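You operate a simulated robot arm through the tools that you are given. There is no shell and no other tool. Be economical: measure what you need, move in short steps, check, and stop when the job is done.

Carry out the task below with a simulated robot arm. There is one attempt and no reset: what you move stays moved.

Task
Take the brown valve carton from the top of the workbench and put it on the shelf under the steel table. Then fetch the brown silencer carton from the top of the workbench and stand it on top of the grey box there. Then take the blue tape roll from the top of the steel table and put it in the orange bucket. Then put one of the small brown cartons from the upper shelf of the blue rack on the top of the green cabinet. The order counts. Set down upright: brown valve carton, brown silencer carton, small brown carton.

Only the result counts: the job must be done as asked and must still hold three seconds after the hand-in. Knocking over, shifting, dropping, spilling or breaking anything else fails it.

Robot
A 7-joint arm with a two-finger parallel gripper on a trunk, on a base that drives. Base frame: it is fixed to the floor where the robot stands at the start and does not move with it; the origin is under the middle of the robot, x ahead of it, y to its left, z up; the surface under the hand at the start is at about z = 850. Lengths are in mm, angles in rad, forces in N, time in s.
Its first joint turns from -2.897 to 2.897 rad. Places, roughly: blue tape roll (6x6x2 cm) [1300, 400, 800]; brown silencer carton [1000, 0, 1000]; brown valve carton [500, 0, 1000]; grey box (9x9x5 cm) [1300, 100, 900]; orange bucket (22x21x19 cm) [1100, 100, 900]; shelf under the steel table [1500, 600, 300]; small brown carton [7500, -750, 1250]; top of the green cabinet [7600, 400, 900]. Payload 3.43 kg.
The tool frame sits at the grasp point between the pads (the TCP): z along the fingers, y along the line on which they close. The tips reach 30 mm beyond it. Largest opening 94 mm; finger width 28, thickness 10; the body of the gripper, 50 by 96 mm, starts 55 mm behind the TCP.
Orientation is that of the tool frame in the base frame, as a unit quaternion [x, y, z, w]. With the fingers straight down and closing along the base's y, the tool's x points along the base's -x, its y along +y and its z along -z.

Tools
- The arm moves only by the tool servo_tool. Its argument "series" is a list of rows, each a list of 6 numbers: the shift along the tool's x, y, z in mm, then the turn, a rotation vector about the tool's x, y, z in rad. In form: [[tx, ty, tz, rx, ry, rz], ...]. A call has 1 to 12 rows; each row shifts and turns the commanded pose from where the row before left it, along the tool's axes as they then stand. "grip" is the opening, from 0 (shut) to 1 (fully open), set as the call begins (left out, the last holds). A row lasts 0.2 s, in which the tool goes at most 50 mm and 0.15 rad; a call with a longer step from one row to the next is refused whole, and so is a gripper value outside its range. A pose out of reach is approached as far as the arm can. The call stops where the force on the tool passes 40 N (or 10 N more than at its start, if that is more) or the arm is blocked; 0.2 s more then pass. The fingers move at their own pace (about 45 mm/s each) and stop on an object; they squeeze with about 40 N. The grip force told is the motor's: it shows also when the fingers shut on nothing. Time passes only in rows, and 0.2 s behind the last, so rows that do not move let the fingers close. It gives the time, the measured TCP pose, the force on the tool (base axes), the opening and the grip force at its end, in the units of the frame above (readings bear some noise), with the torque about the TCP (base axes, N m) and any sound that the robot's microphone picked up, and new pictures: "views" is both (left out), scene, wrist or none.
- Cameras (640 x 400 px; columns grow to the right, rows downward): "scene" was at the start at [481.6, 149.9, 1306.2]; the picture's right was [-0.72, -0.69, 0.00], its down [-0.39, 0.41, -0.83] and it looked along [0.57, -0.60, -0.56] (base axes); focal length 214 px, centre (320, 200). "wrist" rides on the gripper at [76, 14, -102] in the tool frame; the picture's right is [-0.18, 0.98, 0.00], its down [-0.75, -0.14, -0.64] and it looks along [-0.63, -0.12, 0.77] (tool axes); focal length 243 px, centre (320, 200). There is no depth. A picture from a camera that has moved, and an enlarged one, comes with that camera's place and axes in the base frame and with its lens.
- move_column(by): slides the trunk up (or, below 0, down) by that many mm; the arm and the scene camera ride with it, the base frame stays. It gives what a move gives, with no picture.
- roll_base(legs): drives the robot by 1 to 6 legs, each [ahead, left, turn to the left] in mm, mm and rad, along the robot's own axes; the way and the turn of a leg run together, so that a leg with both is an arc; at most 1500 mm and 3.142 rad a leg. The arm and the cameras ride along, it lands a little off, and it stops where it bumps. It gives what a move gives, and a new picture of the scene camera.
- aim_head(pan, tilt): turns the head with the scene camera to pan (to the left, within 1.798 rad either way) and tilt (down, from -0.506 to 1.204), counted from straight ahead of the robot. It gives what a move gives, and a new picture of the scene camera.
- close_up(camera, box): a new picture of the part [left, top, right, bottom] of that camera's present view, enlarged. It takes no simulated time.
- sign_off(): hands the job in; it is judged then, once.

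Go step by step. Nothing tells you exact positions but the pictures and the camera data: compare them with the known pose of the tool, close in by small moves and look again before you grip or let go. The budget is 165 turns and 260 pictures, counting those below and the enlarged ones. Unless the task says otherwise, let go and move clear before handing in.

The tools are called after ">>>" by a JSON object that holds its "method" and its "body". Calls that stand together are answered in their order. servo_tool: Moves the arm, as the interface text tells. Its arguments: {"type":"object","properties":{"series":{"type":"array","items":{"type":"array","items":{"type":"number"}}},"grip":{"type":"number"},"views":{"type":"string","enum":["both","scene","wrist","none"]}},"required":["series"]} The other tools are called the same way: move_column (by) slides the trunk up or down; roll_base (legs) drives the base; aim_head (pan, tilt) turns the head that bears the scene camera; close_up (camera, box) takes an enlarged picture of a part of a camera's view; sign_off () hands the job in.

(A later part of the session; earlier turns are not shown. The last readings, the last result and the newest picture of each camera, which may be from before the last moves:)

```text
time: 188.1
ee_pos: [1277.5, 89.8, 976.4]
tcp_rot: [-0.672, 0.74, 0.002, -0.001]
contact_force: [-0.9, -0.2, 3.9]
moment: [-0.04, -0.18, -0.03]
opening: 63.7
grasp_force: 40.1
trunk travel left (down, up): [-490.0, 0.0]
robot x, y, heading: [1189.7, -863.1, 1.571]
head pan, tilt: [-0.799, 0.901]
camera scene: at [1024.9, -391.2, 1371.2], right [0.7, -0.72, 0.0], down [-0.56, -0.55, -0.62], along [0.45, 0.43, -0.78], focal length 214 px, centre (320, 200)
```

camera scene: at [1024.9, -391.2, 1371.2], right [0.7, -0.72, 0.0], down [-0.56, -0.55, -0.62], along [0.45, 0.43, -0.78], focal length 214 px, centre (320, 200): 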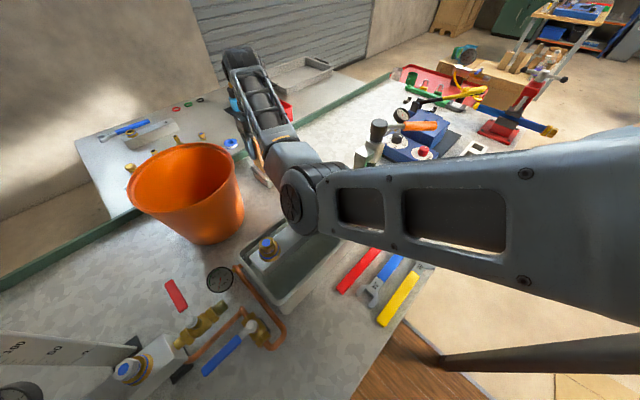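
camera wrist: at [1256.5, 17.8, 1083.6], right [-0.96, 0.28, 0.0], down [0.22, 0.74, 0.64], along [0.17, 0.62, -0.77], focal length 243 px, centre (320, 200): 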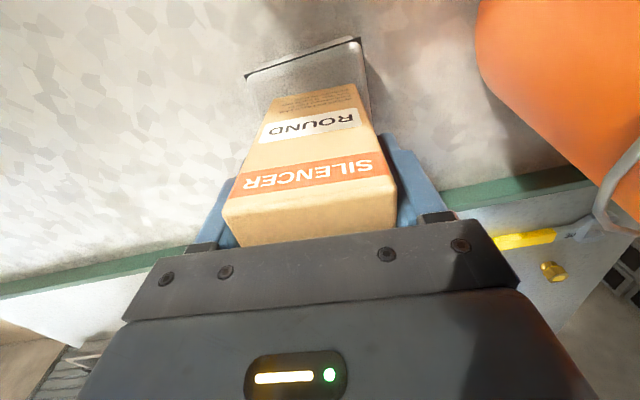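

Contact with the box top (z≈900). Releasing.

>>> {"method": "servo_tool", "body": {"series": [[0, 0, 0, 0, 0, 0], [0, 0, 0, 0, 0, 0], [0, 0, 0, 0, 0, 0], [0, 0, 0, 0, 0, 0]], "grip": 1, "views": "wrist"}}

```text
time: 189.1
ee_pos: [1277.6, 90.0, 975.4]
tcp_rot: [-0.672, 0.74, 0.001, -0.001]
contact_force: [-0.2, 0.5, 0.1]
moment: [0.01, -0.04, 0.0]
opening: 93.9
grasp_force: 0.2
trunk travel left (down, up): [-490.0, 0.0]
robot x, y, heading: [1182.7, -866.1, 1.565]
head pan, tilt: [-0.799, 0.901]
camera wrist: at [1256.2, 17.3, 1078.3], right [-0.96, 0.28, 0.0], down [0.22, 0.74, 0.64], along [0.17, 0.62, -0.77], focal length 243 px, centre (320, 200)
```

wrist: 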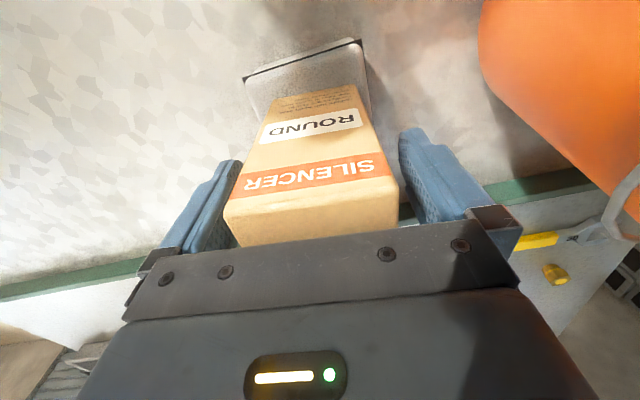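

Released; rising straight up.

>>> {"method": "servo_tool", "body": {"series": [[0, 0, -12, 0, 0, 0], [0, 0, -20, 0, 0, 0], [0, 0, -30, 0, 0, 0], [0, 0, -40, 0, 0, 0], [0, 0, -45, 0, 0, 0], [0, 0, -45, 0, 0, 0], [0, 0, -45, 0, 0, 0], [0, 0, -40, 0, 0, 0], [0, 0, 0, 0, 0, 0]]}}

```text
time: 191.1
ee_pos: [1280.0, 92.1, 1251.2]
tcp_rot: [-0.672, 0.74, 0.001, -0.003]
contact_force: [0.5, 0.2, 0.8]
moment: [0.0, -0.02, 0.04]
opening: 94.0
grasp_force: 0.1
trunk travel left (down, up): [-490.0, 0.0]
robot x, y, heading: [1186.5, -863.9, 1.57]
head pan, tilt: [-0.799, 0.901]
camera scene: at [1024.9, -391.2, 1371.1], right [0.7, -0.72, 0.0], down [-0.56, -0.55, -0.62], along [0.45, 0.43, -0.78], focal length 214 px, centre (320, 200)
camera wrist: at [1257.2, 19.3, 1354.4], right [-0.96, 0.28, 0.0], down [0.22, 0.74, 0.64], along [0.17, 0.62, -0.77], focal length 243 px, centre (320, 200)
```

scene: 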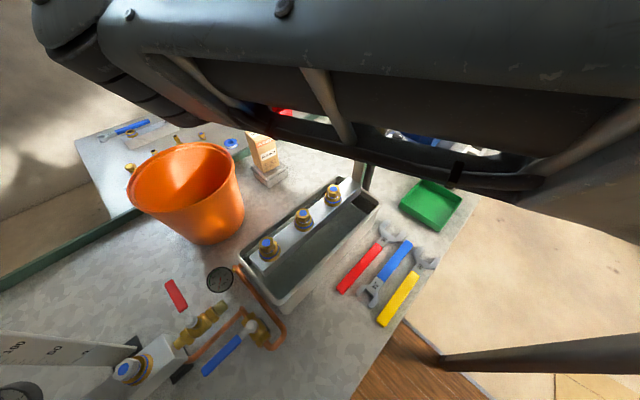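
wrist: 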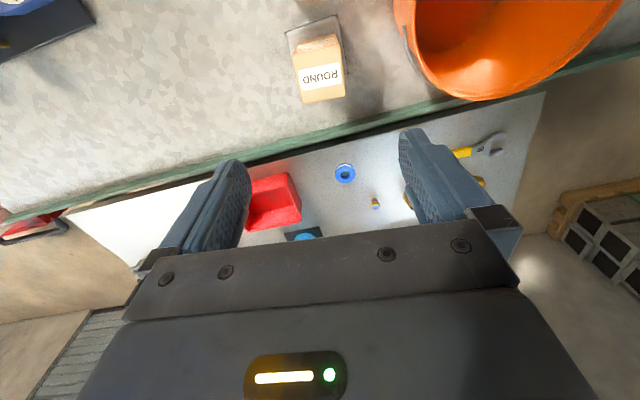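

The silencer carton stands on the grey box; the tape roll is at about [1287,379] on the steel table. From the front of the steel table I can reach both tape and bucket. Fold the arm the way it came.

>>> {"method": "servo_tool", "body": {"series": [[35.5, -27, 0, 0, 0, 0], [35.5, -27, 0, 0, 0, 0], [36, -28, 0, 0, 0, 0], [33, -27, 0, 0, 0, 0], [33, -27, 0, 0, 0, 0], [33, -27, 0, 0, 0, 0], [33, -27, 0, 0, 0, 0], [40, -5, 0, 0, 0, 0], [40, -3, 0, 0, 0, 0], [40, -3, 0, 0, 0, 0], [40, -3, 0, 0, 0, 0], [40, -3, 0, 0, 0, 0]], "views": "none"}}

>>> {"method": "roll_base", "body": {"legs": [[-100, 0, 0], [0, 1450, 0], [0, 0, -1.571], [0, 1495, 0]]}}

```text
time: 193.7
ee_pos: [1445.6, -366.7, 1252.0]
tcp_rot: [-0.673, 0.74, 0.0, -0.001]
contact_force: [-0.3, 0.0, -0.7]
moment: [0.01, 0.0, -0.01]
opening: 93.9
grasp_force: 0.0
trunk travel left (down, up): [-490.0, 0.0]
robot x, y, heading: [1188.2, -863.7, 1.573]
head pan, tilt: [-0.799, 0.901]
```

```text
time: 212.6
ee_pos: [169.7, 234.4, 1251.6]
tcp_rot: [0.044, 0.999, 0.002, -0.001]
contact_force: [-0.3, -0.3, -0.4]
moment: [0.04, 0.0, 0.0]
opening: 94.0
grasp_force: 0.0
trunk travel left (down, up): [-490.0, 0.0]
robot x, y, heading: [-332.0, 487.7, 0.008]
head pan, tilt: [-0.799, 0.901]
camera scene: at [140.4, 652.8, 1371.1], right [-0.71, -0.7, 0.0], down [-0.55, 0.56, -0.62], along [0.44, -0.44, -0.78], focal length 214 px, centre (320, 200)
```

scene: 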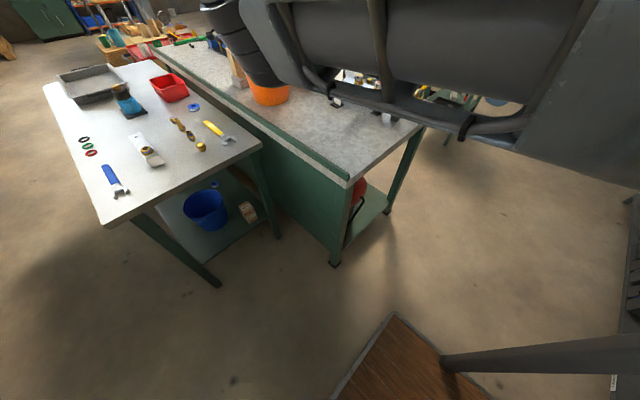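

Move 68 left and then ahead to stand in front of the steel table.

>>> {"method": "roll_base", "body": {"legs": [[0, 68, -0.008], [600, 0, 0]]}}

>>> {"method": "aim_head", "body": {"pan": -0.3, "tilt": 1.0}}

```text
time: 216.6
ee_pos: [783.1, 297.6, 1252.3]
tcp_rot: [0.048, 0.999, 0.001, -0.002]
contact_force: [0.1, 0.3, 0.0]
moment: [0.01, -0.01, 0.02]
opening: 94.1
grasp_force: 0.1
trunk travel left (down, up): [-490.0, 0.0]
robot x, y, heading: [281.4, 556.1, 0.003]
head pan, tilt: [-0.799, 0.901]
camera scene: at [757.4, 715.0, 1371.1], right [-0.72, -0.7, 0.0], down [-0.55, 0.56, -0.62], along [0.43, -0.45, -0.78], focal length 214 px, centre (320, 200)
```

scene: 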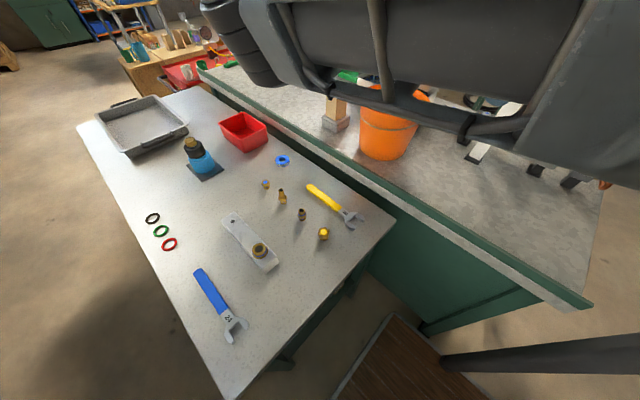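

```text
time: 217.5
ee_pos: [782.5, 298.1, 1251.7]
tcp_rot: [0.048, 0.999, 0.001, -0.001]
contact_force: [0.4, -0.8, -0.4]
moment: [0.01, 0.0, 0.01]
opening: 94.1
grasp_force: 0.1
trunk travel left (down, up): [-490.0, 0.0]
robot x, y, heading: [282.0, 554.3, 0.001]
head pan, tilt: [-0.3, 1.0]
camera scene: at [771.4, 748.5, 1363.8], right [-0.3, -0.96, 0.0], down [-0.8, 0.25, -0.54], along [0.52, -0.16, -0.84], focal length 214 px, centre (320, 200)
```

scene: 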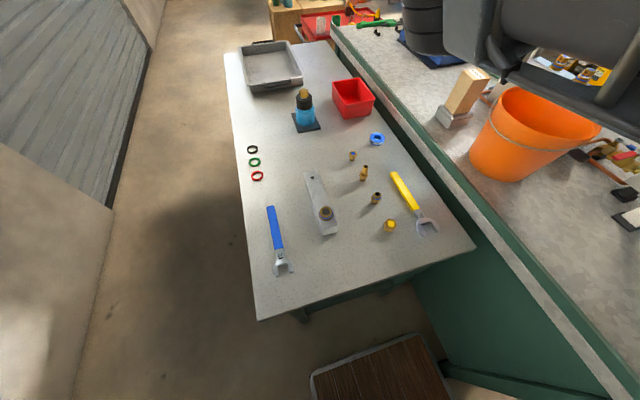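

Tape ≈[1316,353] on the table. Move ahead 168 mm (base front stays ~35 mm off the table) and lower the trunk 40 mm.

>>> {"method": "roll_base", "body": {"legs": [[165, 0, 0]]}}

>>> {"method": "move_column", "body": {"by": -40}}

>>> {"method": "close_up", "body": {"camera": "scene", "box": [320, 80, 480, 240]}}

```text
time: 219.0
ee_pos: [944.2, 297.6, 1252.9]
tcp_rot: [0.05, 0.999, 0.003, 0.0]
contact_force: [0.8, 0.1, -0.3]
moment: [-0.01, -0.02, -0.01]
opening: 94.2
grasp_force: 0.0
trunk travel left (down, up): [-490.0, 0.0]
robot x, y, heading: [448.1, 555.3, 0.003]
head pan, tilt: [-0.3, 1.0]
camera scene: at [932.9, 748.4, 1363.9], right [-0.3, -0.96, 0.0], down [-0.8, 0.25, -0.54], along [0.52, -0.16, -0.84], focal length 214 px, centre (320, 200)
```

scene: 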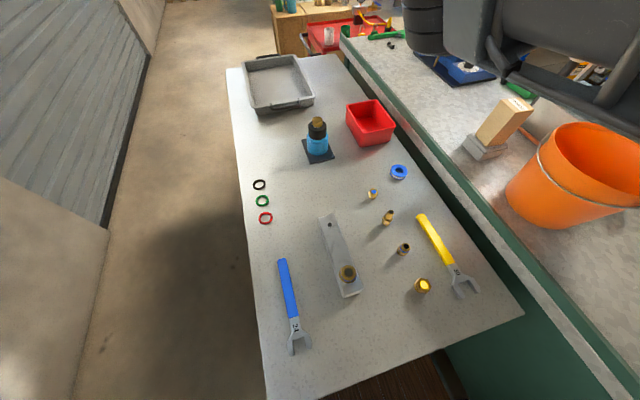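

```text
time: 219.8
ee_pos: [945.0, 296.7, 1212.2]
tcp_rot: [0.049, 0.999, 0.002, -0.001]
contact_force: [0.2, -0.2, 0.2]
moment: [0.0, -0.01, -0.02]
opening: 93.9
grasp_force: 0.0
trunk travel left (down, up): [-450.0, 40.0]
robot x, y, heading: [444.1, 557.8, 0.001]
head pan, tilt: [-0.3, 1.0]
```

```text
2.50 times, centred on (400, 160) of scene
camera zoom: at [933.2, 748.4, 1323.8], right [-0.3, -0.96, 0.0], down [-0.8, 0.25, -0.54], along [0.52, -0.16, -0.84], focal length 536 px, centre (120, 300)
```

zoom: 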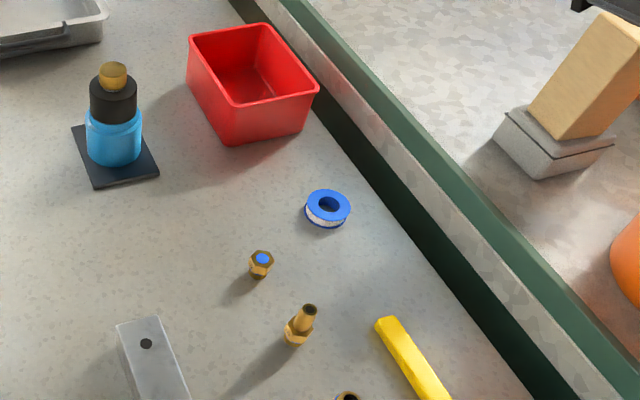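

Tape centre ≈[1305,354]. Extending toward it and descending to z≈1010 to look.

>>> {"method": "servo_tool", "body": {"series": [[-35, 9, 20, 0, 0, 0], [-35, 9, 20, 0, 0, 0], [-35, 9, 20, 0, 0, 0], [-35, 9, 20, 0, 0, 0], [-35, 9, 20, 0, 0, 0], [-35, 9, 20, 0, 0, 0], [-35, 9, 20, 0, 0, 0], [-35, 9, 20, 0, 0, 0], [-35, 9, 20, 0, 0, 0], [-35, 9, 20, 0, 0, 0], [0, 0, 0, 0, 0, 0]]}}

```text
time: 222.2
ee_pos: [1298.5, 354.3, 1014.8]
tcp_rot: [0.049, 0.999, 0.003, -0.001]
contact_force: [0.4, 0.5, 0.3]
moment: [0.02, 0.01, -0.01]
opening: 94.0
grasp_force: 0.1
trunk travel left (down, up): [-450.0, 40.0]
robot x, y, heading: [443.0, 556.4, -0.0]
head pan, tilt: [-0.3, 1.0]
camera scene: at [933.1, 748.5, 1323.8], right [-0.3, -0.96, 0.0], down [-0.8, 0.25, -0.54], along [0.52, -0.16, -0.84], focal length 214 px, centre (320, 200)
camera wrist: at [1223.1, 376.8, 1117.5], right [0.28, 0.96, 0.0], down [0.74, -0.22, 0.64], along [0.62, -0.18, -0.77], focal length 243 px, centre (320, 200)
```

scene: 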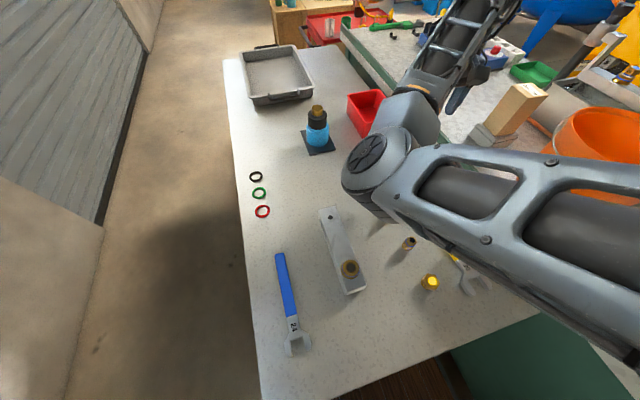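
wrist: 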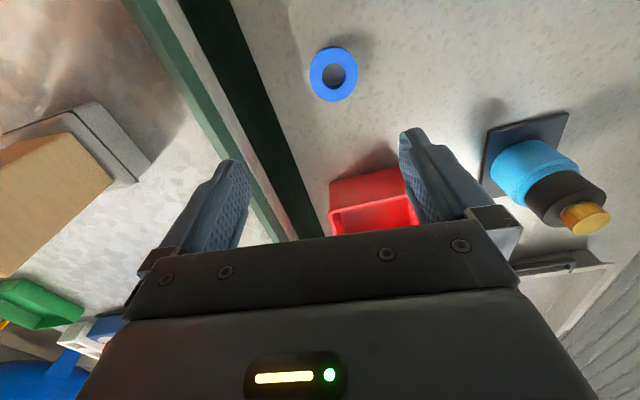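

The views agree if the table top is at about z 830: tape ≈[1285,374]. Shift and descend to z≈905 for another look.

>>> {"method": "servo_tool", "body": {"series": [[14, 18, 30, 0, 0, 0], [0, 0, 40, 0, 0, 0], [0, 0, 38, 0, 0, 0], [0, 0, 0, 0, 0, 0]]}}

```text
time: 223.2
ee_pos: [1287.4, 374.6, 906.7]
tcp_rot: [0.048, 0.999, 0.002, -0.001]
contact_force: [-0.1, -0.4, -0.7]
moment: [0.0, 0.03, -0.02]
opening: 94.1
grasp_force: 0.1
trunk travel left (down, up): [-450.0, 40.0]
robot x, y, heading: [447.9, 557.3, 0.002]
head pan, tilt: [-0.3, 1.0]
camera scene: at [933.2, 748.5, 1323.8], right [-0.3, -0.96, 0.0], down [-0.8, 0.25, -0.54], along [0.52, -0.16, -0.84], focal length 214 px, centre (320, 200)
camera wrist: at [1210.7, 396.5, 1008.5], right [0.28, 0.96, 0.0], down [0.74, -0.22, 0.64], along [0.62, -0.18, -0.77], focal length 243 px, centre (320, 200)
```

scene: 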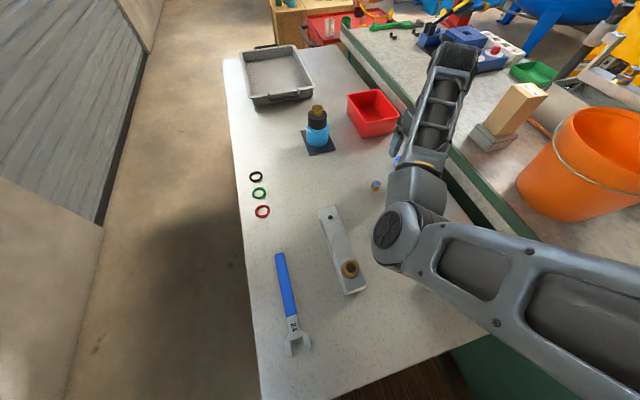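
wrist: 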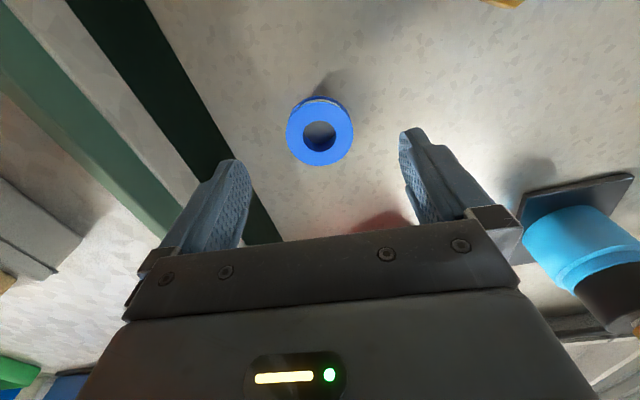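

Tape top is about z 820±10 and centre ≈[1292,373]. Descend to 860 with a small correction and look again.

>>> {"method": "servo_tool", "body": {"series": [[-4, -2, 25, 0, 0, 0], [0, 0, 20, 0, 0, 0], [0, 0, 0, 0, 0, 0]], "views": "wrist"}}

```text
time: 224.0
ee_pos: [1290.6, 370.4, 858.8]
tcp_rot: [0.049, 0.999, 0.001, -0.001]
contact_force: [-0.4, 0.4, -0.4]
moment: [0.0, 0.04, -0.01]
opening: 94.2
grasp_force: 0.0
trunk travel left (down, up): [-450.0, 40.0]
robot x, y, heading: [445.5, 554.7, -0.003]
head pan, tilt: [-0.3, 1.0]
camera wrist: at [1214.8, 393.2, 961.3], right [0.28, 0.96, 0.0], down [0.74, -0.22, 0.64], along [0.62, -0.18, -0.77], focal length 243 px, centre (320, 200)
```

wrist: 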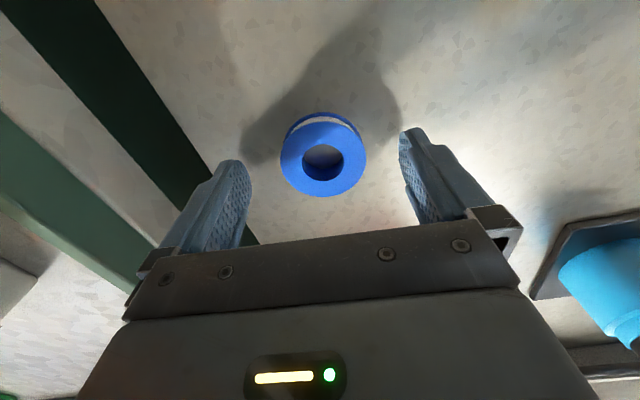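

>>> {"method": "servo_tool", "body": {"series": [[-5, 2, 8, 0, 0, 0], [0, 0, 8, 0, 0, 0], [0, 0, 0, 0, 0, 0]], "views": "wrist"}}

```text
time: 224.6
ee_pos: [1298.1, 372.6, 850.6]
tcp_rot: [0.051, 0.999, 0.0, 0.002]
contact_force: [-5.3, 1.1, 18.5]
moment: [-0.16, 0.4, -0.29]
opening: 92.8
grasp_force: 0.0
trunk travel left (down, up): [-450.0, 40.0]
robot x, y, heading: [444.6, 555.1, 0.003]
head pan, tilt: [-0.3, 1.0]
stopped in row 3: the force on the tool passed its limit at 51 N (the readings are from after the stop); the commanded pose is now the measured one
camera wrist: at [1221.2, 395.2, 951.9], right [0.28, 0.96, 0.0], down [0.73, -0.22, 0.64], along [0.62, -0.18, -0.76], focal length 243 px, centre (320, 200)
```

wrist: 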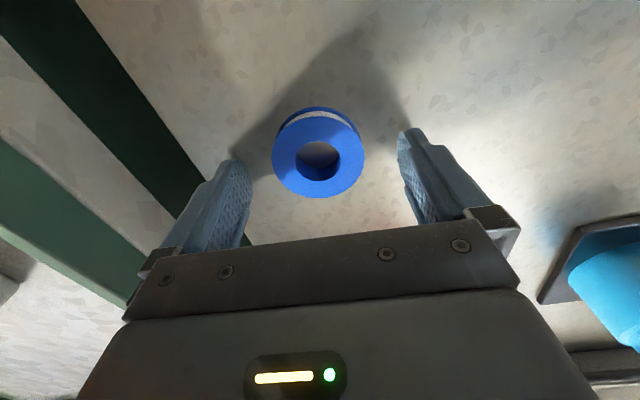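

Contact tells that the table top is at z≈820. Raise 2 mm, shift 11 mm back toward the tape's centre, check.

>>> {"method": "servo_tool", "body": {"series": [[0, 0, -4, 0, 0, 0], [6, 0, 0, 0, 0, 0], [5, 0, 0, 0, 0, 0], [0, 0, 1, 0, 0, 0], [0, 0, 0, 0, 0, 0]], "views": "wrist"}}

```text
time: 225.8
ee_pos: [1285.1, 372.2, 849.3]
tcp_rot: [0.05, 0.999, 0.0, 0.0]
contact_force: [0.6, -0.3, 0.2]
moment: [0.01, 0.03, -0.02]
opening: 93.9
grasp_force: 0.1
trunk travel left (down, up): [-450.0, 40.0]
robot x, y, heading: [444.1, 554.8, -0.002]
head pan, tilt: [-0.3, 1.0]
camera wrist: at [1210.2, 396.2, 952.2], right [0.28, 0.96, 0.0], down [0.74, -0.22, 0.64], along [0.62, -0.18, -0.77], focal length 243 px, centre (320, 200)
```

wrist: 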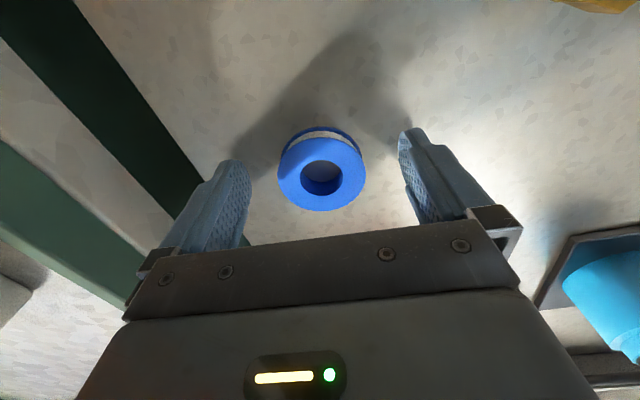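

Check the table contact again with slow 2 mm steps before closing.

>>> {"method": "servo_tool", "body": {"series": [[0, 0, 2, 0, 0, 0], [0, 0, 2, 0, 0, 0], [0, 0, 2, 0, 0, 0], [0, 0, 0, 0, 0, 0]], "views": "wrist"}}

```text
time: 226.6
ee_pos: [1286.8, 373.4, 849.2]
tcp_rot: [0.049, 0.999, 0.0, 0.001]
contact_force: [-13.8, 4.7, 20.9]
moment: [0.27, 0.71, 0.15]
opening: 93.2
grasp_force: 0.1
trunk travel left (down, up): [-450.0, 40.0]
robot x, y, heading: [447.5, 556.4, -0.002]
head pan, tilt: [-0.3, 1.0]
stopped in row 4: the force on the tool passed its limit at 43 N (the readings are from after the stop); the commanded pose is now the measured one
camera wrist: at [1210.1, 395.8, 951.9], right [0.28, 0.96, 0.0], down [0.73, -0.22, 0.64], along [0.62, -0.18, -0.76], focal length 243 px, centre (320, 200)
```

wrist: 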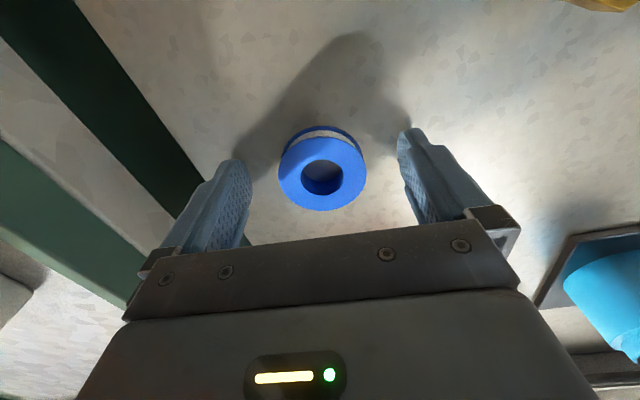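

Table confirmed at z≈820. Raise 2 mm and close on the tape.

>>> {"method": "servo_tool", "body": {"series": [[0, 0, -2, 0, 0, 0], [0, 0, -1, 0, 0, 0], [0, 0, 0, 0, 0, 0]], "views": "none"}}

>>> {"method": "servo_tool", "body": {"series": [[0, 0, 0, 0, 0, 0], [0, 0, 0, 0, 0, 0], [0, 0, 0, 0, 0, 0], [0, 0, 0, 0, 0, 0], [0, 0, 0, 0, 0, 0], [0, 0, 0, 0, 0, 0]], "grip": 0, "views": "wrist"}}

```text
time: 227.4
ee_pos: [1287.8, 371.9, 849.6]
tcp_rot: [0.05, 0.999, 0.0, 0.002]
contact_force: [-3.6, -0.8, 4.5]
moment: [0.19, 0.16, 0.24]
opening: 93.6
grasp_force: 0.0
trunk travel left (down, up): [-450.0, 40.0]
robot x, y, heading: [447.0, 554.4, 0.004]
head pan, tilt: [-0.3, 1.0]
```

```text
time: 228.8
ee_pos: [1287.3, 371.8, 849.7]
tcp_rot: [0.049, 0.999, 0.0, 0.002]
contact_force: [0.1, 0.4, 0.6]
moment: [-0.04, 0.0, 0.01]
opening: 49.7
grasp_force: 40.0
trunk travel left (down, up): [-450.0, 40.0]
robot x, y, heading: [448.5, 555.2, 0.003]
head pan, tilt: [-0.3, 1.0]
camera wrist: at [1211.2, 395.5, 952.2], right [0.28, 0.96, 0.0], down [0.73, -0.22, 0.64], along [0.62, -0.18, -0.76], focal length 243 px, centre (320, 200)
```

wrist: 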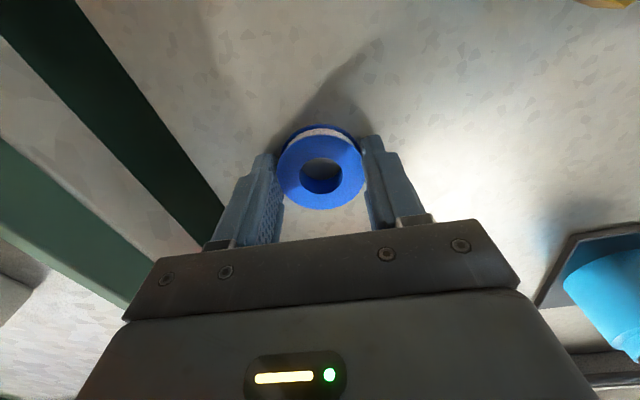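

Gripped. Lift to z≈1180.

>>> {"method": "servo_tool", "body": {"series": [[0, 0, -20, 0, 0, 0], [0, 0, -45, 0, 0, 0], [0, 0, -45, 0, 0, 0], [0, 0, -45, 0, 0, 0], [0, 0, -45, 0, 0, 0], [0, 0, -45, 0, 0, 0], [0, 0, -45, 0, 0, 0], [0, 0, -40, 0, 0, 0], [0, 0, 0, 0, 0, 0]], "views": "both"}}

```text
time: 230.8
ee_pos: [1284.2, 371.7, 1180.4]
tcp_rot: [0.049, 0.999, 0.0, 0.0]
contact_force: [-1.0, -0.1, 0.3]
moment: [0.05, -0.01, -0.02]
opening: 49.9
grasp_force: 39.5
trunk travel left (down, up): [-450.0, 40.0]
robot x, y, heading: [446.0, 550.1, 0.002]
head pan, tilt: [-0.3, 1.0]
camera scene: at [932.9, 748.5, 1323.8], right [-0.3, -0.96, 0.0], down [-0.8, 0.25, -0.54], along [0.52, -0.16, -0.84], focal length 214 px, centre (320, 200)
camera wrist: at [1208.5, 395.3, 1282.3], right [0.28, 0.96, 0.0], down [0.73, -0.22, 0.64], along [0.62, -0.18, -0.77], focal length 243 px, centre (320, 200)
```

scene: 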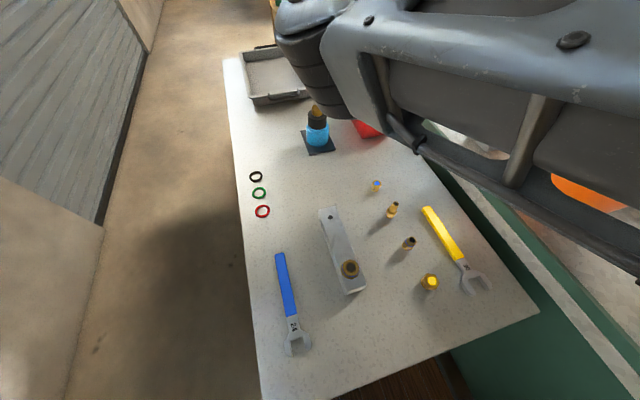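
wrist: 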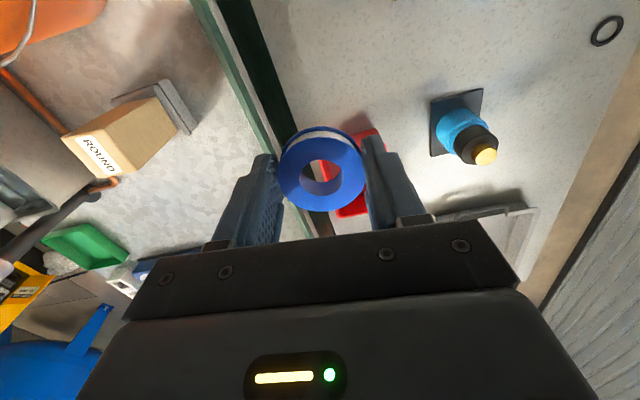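

Swing over to above the bucket.

>>> {"method": "servo_tool", "body": {"series": [[17.7, -34.9, 0, 0, 0, 0.06], [15.6, -35.9, 0, 0, 0, 0.06], [13.4, -36.7, 0, 0, 0, 0.06], [11.2, -37.5, 0, 0, 0, 0.06], [8.8, -38.1, 0, 0, 0, 0.06], [6.6, -38.6, 0, 0, 0, 0.06], [4.3, -38.9, 0, 0, 0, 0.06], [1.9, -39.1, 0, 0, 0, 0.06], [-0.4, -39.1, 0, 0, 0, 0.06], [-2.8, -39, 0, 0, 0, 0.06], [0, 0, 0, 0, 0, 0]]}}

>>> {"method": "aim_head", "body": {"pan": -0.9, "tilt": 0.8}}

```text
time: 233.2
ee_pos: [1072.7, 44.4, 1181.0]
tcp_rot: [0.344, 0.939, 0.001, 0.001]
contact_force: [-0.1, 0.3, -1.6]
moment: [-0.05, 0.0, 0.03]
opening: 50.0
grasp_force: 40.0
trunk travel left (down, up): [-450.0, 40.0]
robot x, y, heading: [446.5, 553.1, -0.003]
head pan, tilt: [-0.3, 1.0]
camera scene: at [932.9, 748.3, 1323.9], right [-0.3, -0.96, 0.0], down [-0.8, 0.25, -0.54], along [0.52, -0.16, -0.84], focal length 214 px, centre (320, 200)
camera wrist: at [1023.1, 105.4, 1282.9], right [0.77, 0.63, 0.0], down [0.48, -0.59, 0.64], along [0.41, -0.5, -0.77], focal length 243 px, centre (320, 200)
```

scene: 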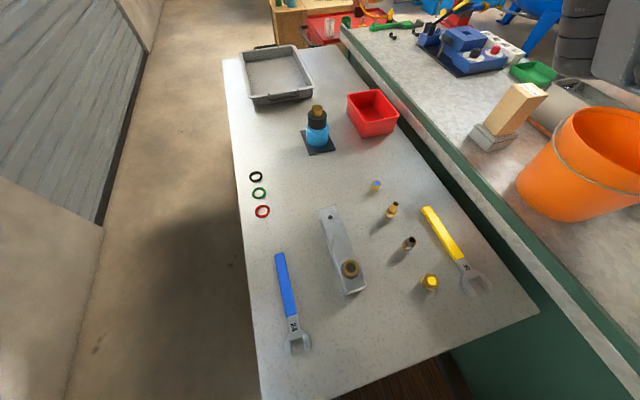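
wrist: 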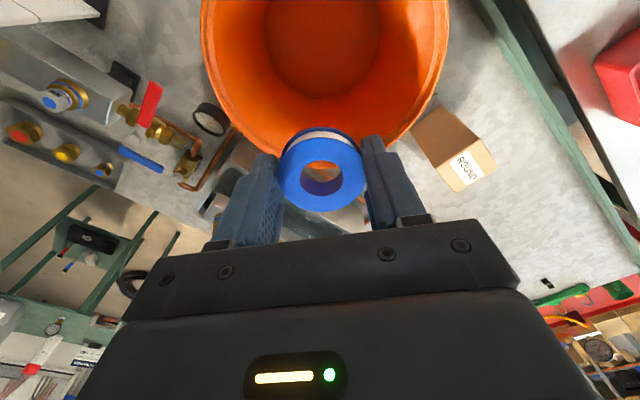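

```text
time: 234.2
ee_pos: [1074.5, 44.8, 1180.9]
tcp_rot: [0.343, 0.939, 0.001, 0.0]
contact_force: [0.1, -0.1, 0.4]
moment: [-0.01, 0.01, 0.0]
opening: 50.0
grasp_force: 40.2
trunk travel left (down, up): [-450.0, 40.0]
robot x, y, heading: [443.7, 555.8, 0.002]
head pan, tilt: [-0.901, 0.799]
camera scene: at [916.5, 705.9, 1338.9], right [-0.78, -0.62, 0.0], down [-0.45, 0.56, -0.7], along [0.43, -0.55, -0.72], focal length 214 px, centre (320, 200)
```

scene: 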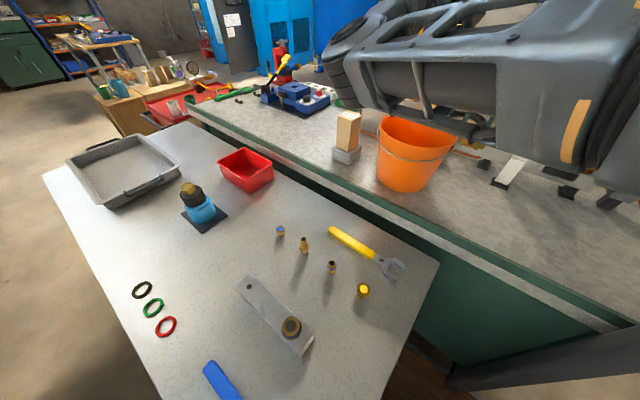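

Bucket centre ≈[1057,70]. Centre over it and lower the tape inside.

>>> {"method": "servo_tool", "body": {"series": [[29, 9.6, 0, 0, 0, 0], [0, 0, 40, 0, 0, 0], [0, 0, 40, 0, 0, 0], [0, 0, 40, 0, 0, 0], [0, 0, 0, 0, 0, 0]]}}

```text
time: 235.4
ee_pos: [1058.4, 72.8, 1060.8]
tcp_rot: [0.343, 0.939, 0.001, 0.001]
contact_force: [1.3, -0.4, -0.2]
moment: [0.01, -0.01, 0.0]
opening: 50.1
grasp_force: 39.8
trunk travel left (down, up): [-450.0, 40.0]
robot x, y, heading: [446.2, 553.9, 0.002]
head pan, tilt: [-0.901, 0.799]
camera scene: at [916.5, 705.8, 1339.0], right [-0.78, -0.62, 0.0], down [-0.45, 0.56, -0.7], along [0.43, -0.55, -0.72], focal length 214 px, centre (320, 200)
camera wrist: at [1007.8, 134.8, 1161.3], right [0.77, 0.63, 0.0], down [0.48, -0.59, 0.64], along [0.41, -0.5, -0.77], focal length 243 px, centre (320, 200)
```

scene: 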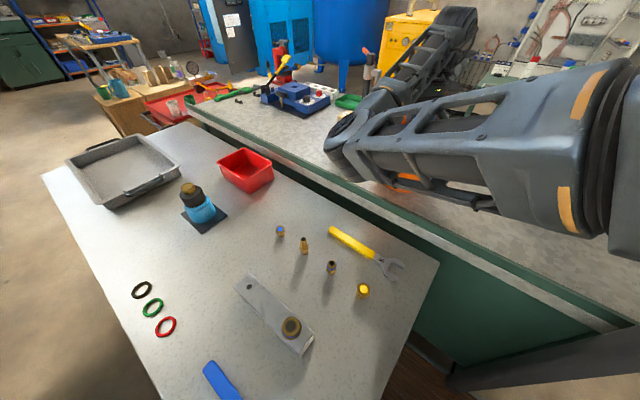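
wrist: 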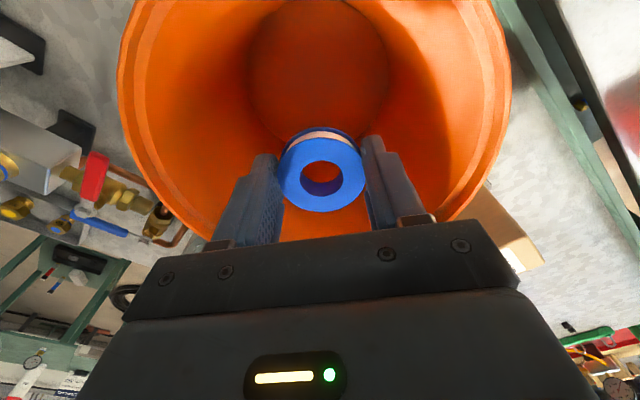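

Well centred. Lower another ~95 mm into the bucket.

>>> {"method": "servo_tool", "body": {"series": [[0, 0, 32, 0, 0, 0], [0, 0, 32, 0, 0, 0], [0, 0, 30, 0, 0, 0], [0, 0, 0, 0, 0, 0]], "views": "both"}}

```text
time: 236.4
ee_pos: [1057.0, 69.7, 968.7]
tcp_rot: [0.343, 0.939, 0.0, 0.001]
contact_force: [0.1, 0.3, 0.1]
moment: [0.01, -0.03, -0.01]
opening: 49.6
grasp_force: 40.1
trunk travel left (down, up): [-450.0, 40.0]
robot x, y, heading: [447.6, 557.2, 0.002]
head pan, tilt: [-0.901, 0.799]
camera scene: at [916.5, 705.8, 1339.0], right [-0.78, -0.62, 0.0], down [-0.45, 0.56, -0.7], along [0.43, -0.55, -0.72], focal length 214 px, centre (320, 200)
camera wrist: at [1007.7, 131.1, 1070.9], right [0.77, 0.63, 0.0], down [0.48, -0.59, 0.64], along [0.41, -0.5, -0.77], focal length 243 px, centre (320, 200)
```

scene: 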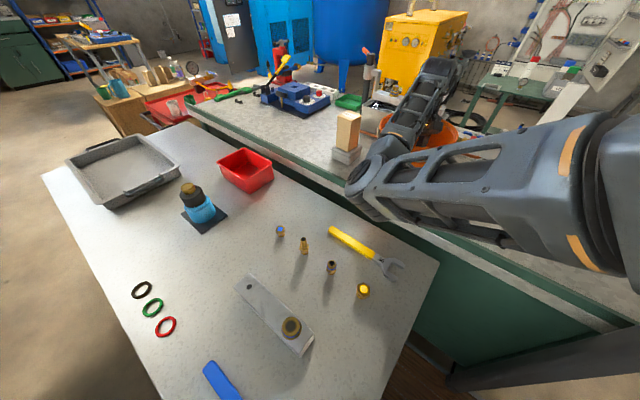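
wrist: 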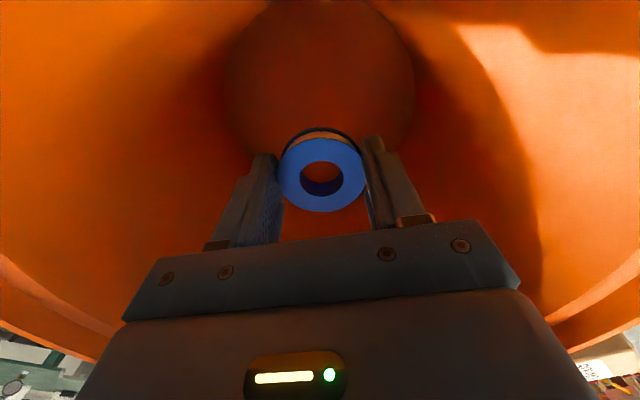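

Inside the bucket; releasing the tape.

>>> {"method": "servo_tool", "body": {"series": [[0, 0, 0, 0, 0, 0], [0, 0, 0, 0, 0, 0], [0, 0, 0, 0, 0, 0]], "grip": 0.8, "views": "wrist"}}

>>> {"method": "servo_tool", "body": {"series": [[0, 0, -30, 0, 0, 0], [0, 0, -40, 0, 0, 0], [0, 0, -45, 0, 0, 0], [0, 0, -45, 0, 0, 0], [0, 0, -45, 0, 0, 0], [0, 0, -45, 0, 0, 0], [0, 0, -30, 0, 0, 0], [0, 0, 0, 0, 0, 0]], "views": "wrist"}}

```text
time: 237.2
ee_pos: [1058.1, 69.0, 969.2]
tcp_rot: [0.342, 0.94, 0.0, 0.0]
contact_force: [0.2, 0.4, 0.8]
moment: [-0.04, 0.03, -0.02]
opening: 75.5
grasp_force: 0.1
trunk travel left (down, up): [-450.0, 40.0]
robot x, y, heading: [445.9, 555.1, -0.001]
head pan, tilt: [-0.901, 0.799]
camera wrist: at [1007.7, 131.1, 1071.1], right [0.77, 0.63, 0.0], down [0.48, -0.59, 0.64], along [0.41, -0.5, -0.77], focal length 243 px, centre (320, 200)
```

wrist: 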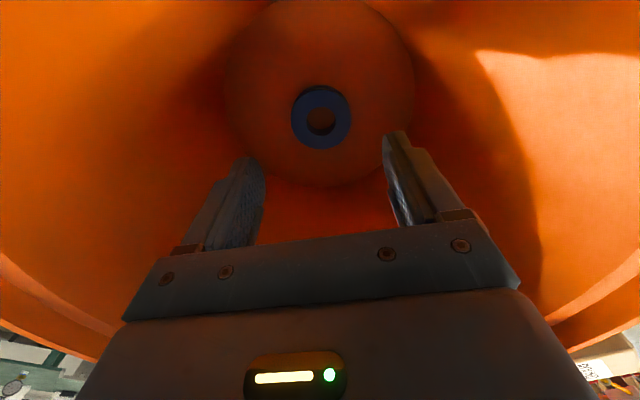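

```text
time: 239.0
ee_pos: [1058.2, 67.4, 1248.3]
tcp_rot: [0.343, 0.939, 0.001, 0.001]
contact_force: [0.3, -0.5, -0.2]
moment: [0.0, 0.01, -0.02]
opening: 75.2
grasp_force: 0.1
trunk travel left (down, up): [-450.0, 40.0]
robot x, y, heading: [448.9, 555.3, 0.0]
head pan, tilt: [-0.901, 0.799]
camera wrist: at [1008.9, 128.2, 1349.9], right [0.77, 0.63, 0.0], down [0.48, -0.59, 0.64], along [0.41, -0.5, -0.77], focal length 243 px, centre (320, 200)
```

wrist: 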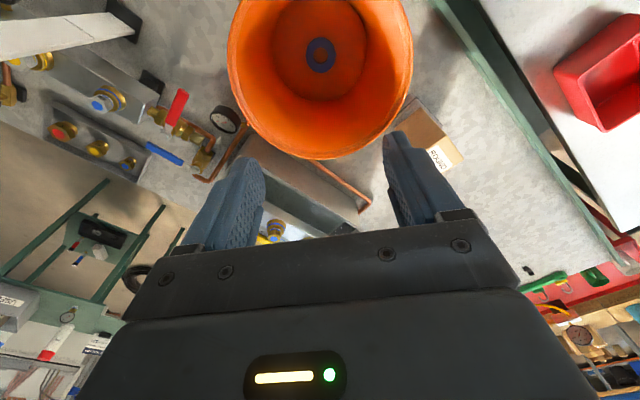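

The tape lies in the bucket. Fold the arm, then go around the steel table's left side toward the rack.

>>> {"method": "servo_tool", "body": {"series": [[39, 17, 0, 0, 0, 0], [39, 17, 0, 0, 0, 0], [39, 17, 0, 0, 0, 0], [39, 17, 0, 0, 0, 0], [39, 17, 0, 0, 0, 0], [39, 17, 0, 0, 0, 0], [0, 0, 0, 0, 0, 0]], "views": "none"}}

>>> {"method": "roll_base", "body": {"legs": [[-60, 0, 0], [0, 865, 0]]}}

>>> {"method": "aim_head", "body": {"pan": 0.0, "tilt": 0.3}}

```text
time: 240.6
ee_pos: [943.5, 297.4, 1246.9]
tcp_rot: [0.342, 0.94, 0.0, 0.002]
contact_force: [-0.2, 0.6, 0.8]
moment: [0.01, -0.02, 0.0]
opening: 75.1
grasp_force: 0.0
trunk travel left (down, up): [-450.0, 40.0]
robot x, y, heading: [444.4, 555.3, -0.002]
head pan, tilt: [-0.901, 0.799]
```

```text
time: 245.7
ee_pos: [879.9, 1149.9, 1246.3]
tcp_rot: [0.338, 0.941, 0.0, 0.002]
contact_force: [0.2, -0.1, -0.7]
moment: [0.01, 0.0, 0.06]
opening: 75.3
grasp_force: 0.0
trunk travel left (down, up): [-450.0, 40.0]
robot x, y, heading: [382.8, 1401.8, 0.012]
head pan, tilt: [-0.901, 0.799]
camera scene: at [848.3, 1558.3, 1339.0], right [-0.78, -0.63, 0.0], down [-0.45, 0.56, -0.7], along [0.44, -0.54, -0.72], focal length 214 px, centre (320, 200)
```

scene: 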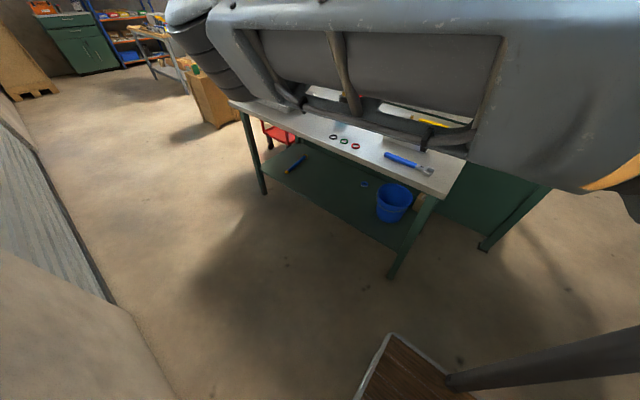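

```text
time: 246.9
ee_pos: [879.2, 1150.0, 1246.1]
tcp_rot: [0.337, 0.941, 0.001, 0.001]
contact_force: [0.3, -0.4, -0.3]
moment: [0.0, 0.03, -0.04]
opening: 75.0
grasp_force: 0.0
trunk travel left (down, up): [-450.0, 40.0]
robot x, y, heading: [379.3, 1402.2, 0.015]
head pan, tilt: [0.0, 0.3]
camera scene: at [890.8, 1622.0, 1383.3], right [0.01, -1.0, 0.0], down [-0.3, 0.0, -0.96], along [0.96, 0.01, -0.3], focal length 214 px, centre (320, 200)
```

scene: 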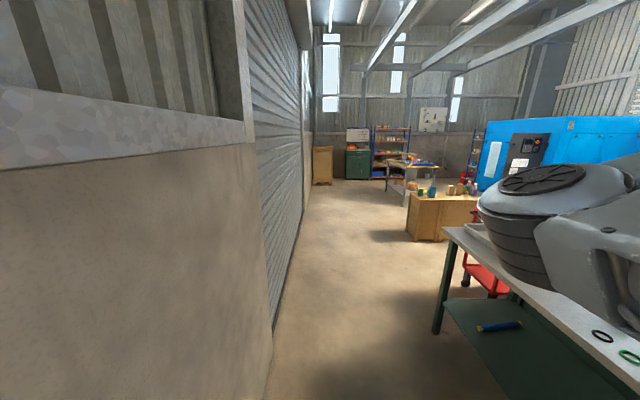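

The aisle along the wall is clear (wall y≈1915; brown cabinet far ahead). Driving ahead in stages.

>>> {"method": "roll_base", "body": {"legs": [[1450, 0, -0.015], [1450, 0, 0], [1300, 0, 0]]}}

>>> {"method": "aim_head", "body": {"pan": -0.5, "tilt": 0.3}}

```text
time: 267.0
ee_pos: [5064.7, 1094.8, 1247.4]
tcp_rot: [0.352, 0.936, 0.0, 0.001]
contact_force: [0.2, 0.2, -0.3]
moment: [-0.02, 0.0, 0.02]
opening: 75.3
grasp_force: 0.0
trunk travel left (down, up): [-450.0, 40.0]
robot x, y, heading: [4569.9, 1363.3, -0.014]
head pan, tilt: [0.0, 0.3]
camera scene: at [5088.0, 1567.0, 1383.3], right [-0.02, -1.0, 0.0], down [-0.3, 0.0, -0.96], along [0.96, -0.02, -0.3], focal length 214 px, centre (320, 200)
```

scene: 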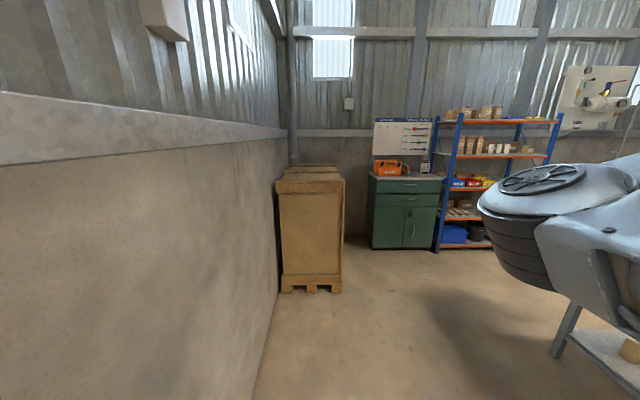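

```text
time: 267.9
ee_pos: [5064.6, 1095.2, 1247.2]
tcp_rot: [0.351, 0.936, 0.001, 0.001]
contact_force: [-0.2, 0.2, 0.1]
moment: [0.0, -0.02, -0.04]
opening: 75.0
grasp_force: 0.1
trunk travel left (down, up): [-450.0, 40.0]
robot x, y, heading: [4572.5, 1360.8, -0.017]
head pan, tilt: [-0.499, 0.3]
camera scene: at [5075.9, 1522.5, 1383.3], right [-0.49, -0.87, 0.0], down [-0.26, 0.15, -0.96], along [0.83, -0.47, -0.3], focal length 214 px, centre (320, 200)
```

scene: 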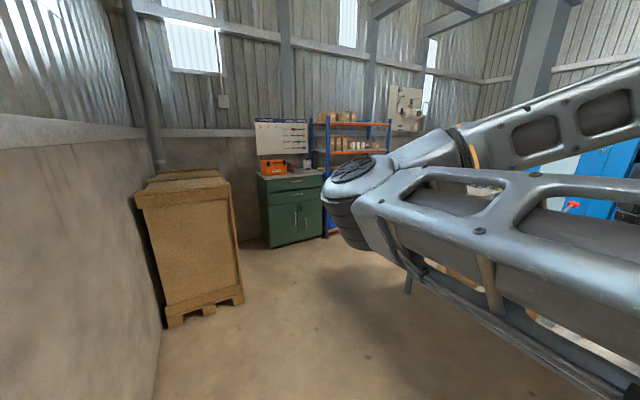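

Zoom on the rack and cabinet.

>>> {"method": "aim_head", "body": {"pan": -0.25, "tilt": 0.1}}

>>> {"method": "close_up", "body": {"camera": "scene", "box": [280, 120, 480, 240]}}

```text
time: 268.7
ee_pos: [5064.6, 1095.6, 1247.4]
tcp_rot: [0.351, 0.936, 0.0, 0.001]
contact_force: [0.0, -0.2, 0.0]
moment: [0.0, 0.0, 0.02]
opening: 74.8
grasp_force: 0.0
trunk travel left (down, up): [-450.0, 40.0]
robot x, y, heading: [4568.3, 1358.4, -0.017]
head pan, tilt: [-0.25, 0.099]
camera scene: at [5083.5, 1544.3, 1401.9], right [-0.26, -0.96, 0.0], down [-0.1, 0.03, -0.99], along [0.96, -0.26, -0.1], focal length 214 px, centre (320, 200)
```

scene: 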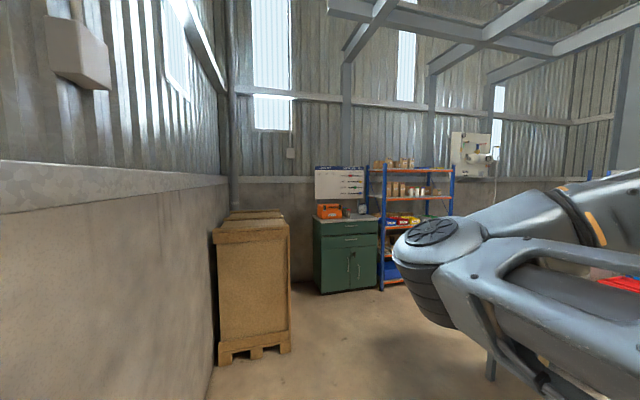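

```text
3.20 times, centred on (380, 180) of scene
camera zoom: at [5083.5, 1544.3, 1401.9], right [-0.26, -0.96, 0.0], down [-0.1, 0.03, -0.99], along [0.96, -0.26, -0.1], focal length 686 px, centre (128, 264)
```

zoom: 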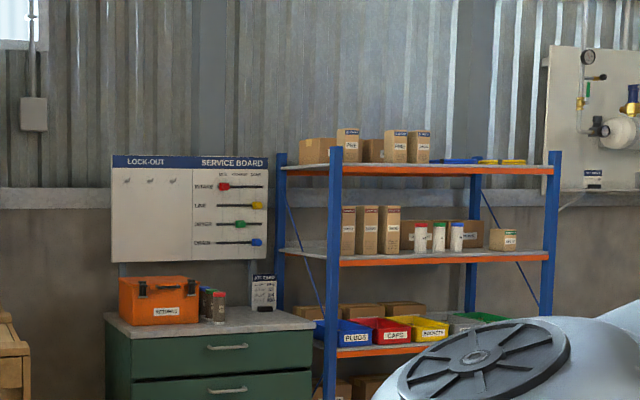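

The small carton stands at the right end of the shelf at z≈1165 (about [7450,−720]). I'll pre-shape the arm here in free space: extend forward, then pitch the tool, to reach between the shelves from the front.

>>> {"method": "servo_tool", "body": {"series": [[-12.1, 42.4, 15, 0, 0, -0.08], [-15.5, 41.3, 15, 0, 0, -0.08], [-18.7, 39.9, 15, 0, 0, -0.08], [-21.8, 38.3, 15, 0, 0, -0.08], [-24.8, 36.5, 15, 0, 0, -0.08], [-27.7, 34.4, 15, 0, 0, -0.08], [-30.3, 32, 15, 0, 0, -0.08], [-32.8, 29.5, 15, 0, 0, -0.08], [-35, 26.8, 15, 0, 0, -0.08], [0, 0, 0, 0, 0, 0]], "views": "none"}}

>>> {"method": "servo_tool", "body": {"series": [[0, 0, 0, 0, -0.125, 0], [0, 0, 0, 0, -0.125, 0], [0, 0, 0, 0, -0.125, 0], [0, 0, 0, 0, -0.125, 0], [0, 0, 0, 0, -0.125, 0], [0, 0, 0, 0, -0.125, 0], [0, 0, 0, 0, -0.125, 0], [0, 0, 0, 0, 0, 0]], "grip": 1, "views": "scene"}}

```text
time: 270.9
ee_pos: [5401.1, 1316.9, 1115.9]
tcp_rot: [-0.001, 1.0, -0.001, 0.002]
contact_force: [-0.1, 0.1, -0.1]
moment: [0.01, 0.03, -0.02]
opening: 75.1
grasp_force: 0.0
trunk travel left (down, up): [-450.0, 40.0]
robot x, y, heading: [4571.5, 1361.1, -0.014]
head pan, tilt: [-0.25, 0.099]
```

```text
time: 272.7
ee_pos: [5397.8, 1311.9, 1112.2]
tcp_rot: [-0.002, 0.905, 0.002, 0.425]
contact_force: [0.4, 0.2, 0.0]
moment: [-0.02, -0.01, -0.02]
opening: 94.0
grasp_force: 0.0
trunk travel left (down, up): [-450.0, 40.0]
robot x, y, heading: [4567.5, 1363.9, -0.013]
head pan, tilt: [-0.25, 0.099]
camera scene: at [5083.5, 1544.4, 1402.0], right [-0.26, -0.96, 0.0], down [-0.1, 0.03, -0.99], along [0.96, -0.26, -0.1], focal length 214 px, centre (320, 200)
```

scene: 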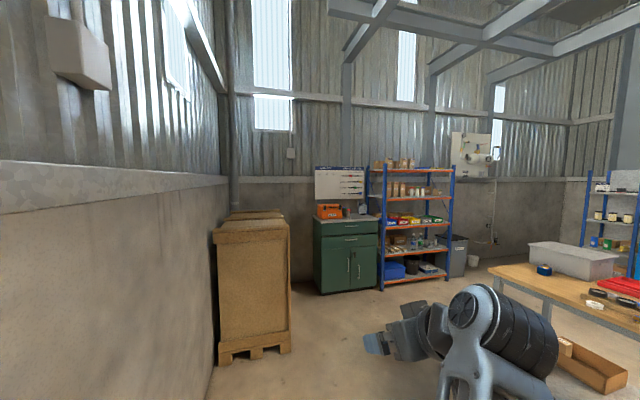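

Arm is pitched 50° in free space. Now drive: ahead 900, then right to y≈360.

>>> {"method": "roll_base", "body": {"legs": [[900, 0, 0.013], [0, -990, 0]]}}

>>> {"method": "aim_head", "body": {"pan": -0.4, "tilt": 0.5}}

```text
time: 282.2
ee_pos: [6283.1, 322.8, 1113.5]
tcp_rot: [-0.007, 0.905, 0.003, 0.424]
contact_force: [0.2, -0.4, -0.8]
moment: [0.0, -0.01, 0.0]
opening: 94.0
grasp_force: 0.0
trunk travel left (down, up): [-450.0, 40.0]
robot x, y, heading: [5461.1, 363.3, 0.001]
head pan, tilt: [-0.25, 0.099]
stopped in leg 2: the robot was blocked; the commanded pose is now the measured one
camera scene: at [5964.7, 551.1, 1402.0], right [-0.25, -0.97, 0.0], down [-0.1, 0.02, -0.99], along [0.96, -0.25, -0.1], focal length 214 px, centre (320, 200)
```

scene: 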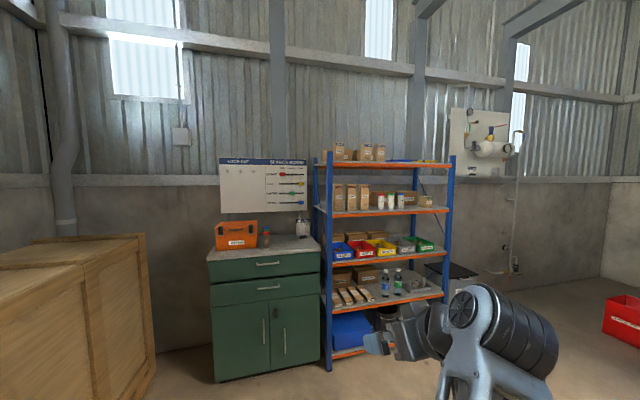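

```text
time: 283.1
ee_pos: [6283.0, 322.7, 1112.9]
tcp_rot: [-0.007, 0.905, 0.003, 0.425]
contact_force: [-0.8, -0.8, 0.6]
moment: [0.0, 0.0, 0.0]
opening: 94.1
grasp_force: 0.0
trunk travel left (down, up): [-450.0, 40.0]
robot x, y, heading: [5454.0, 359.2, -0.003]
head pan, tilt: [-0.4, 0.499]
camera scene: at [5959.3, 538.6, 1365.0], right [-0.39, -0.92, 0.0], down [-0.44, 0.19, -0.88], along [0.81, -0.34, -0.48], focal length 214 px, centre (320, 200)
```

scene: 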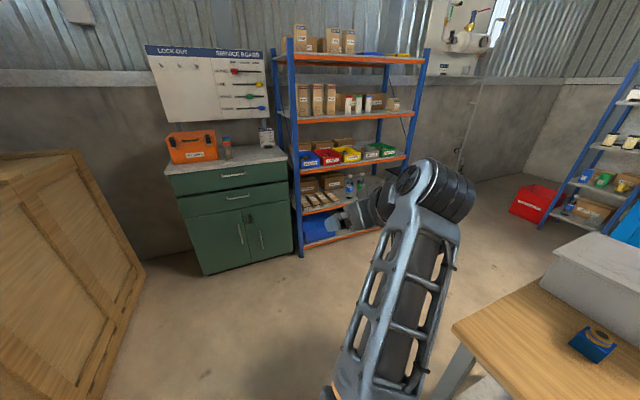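

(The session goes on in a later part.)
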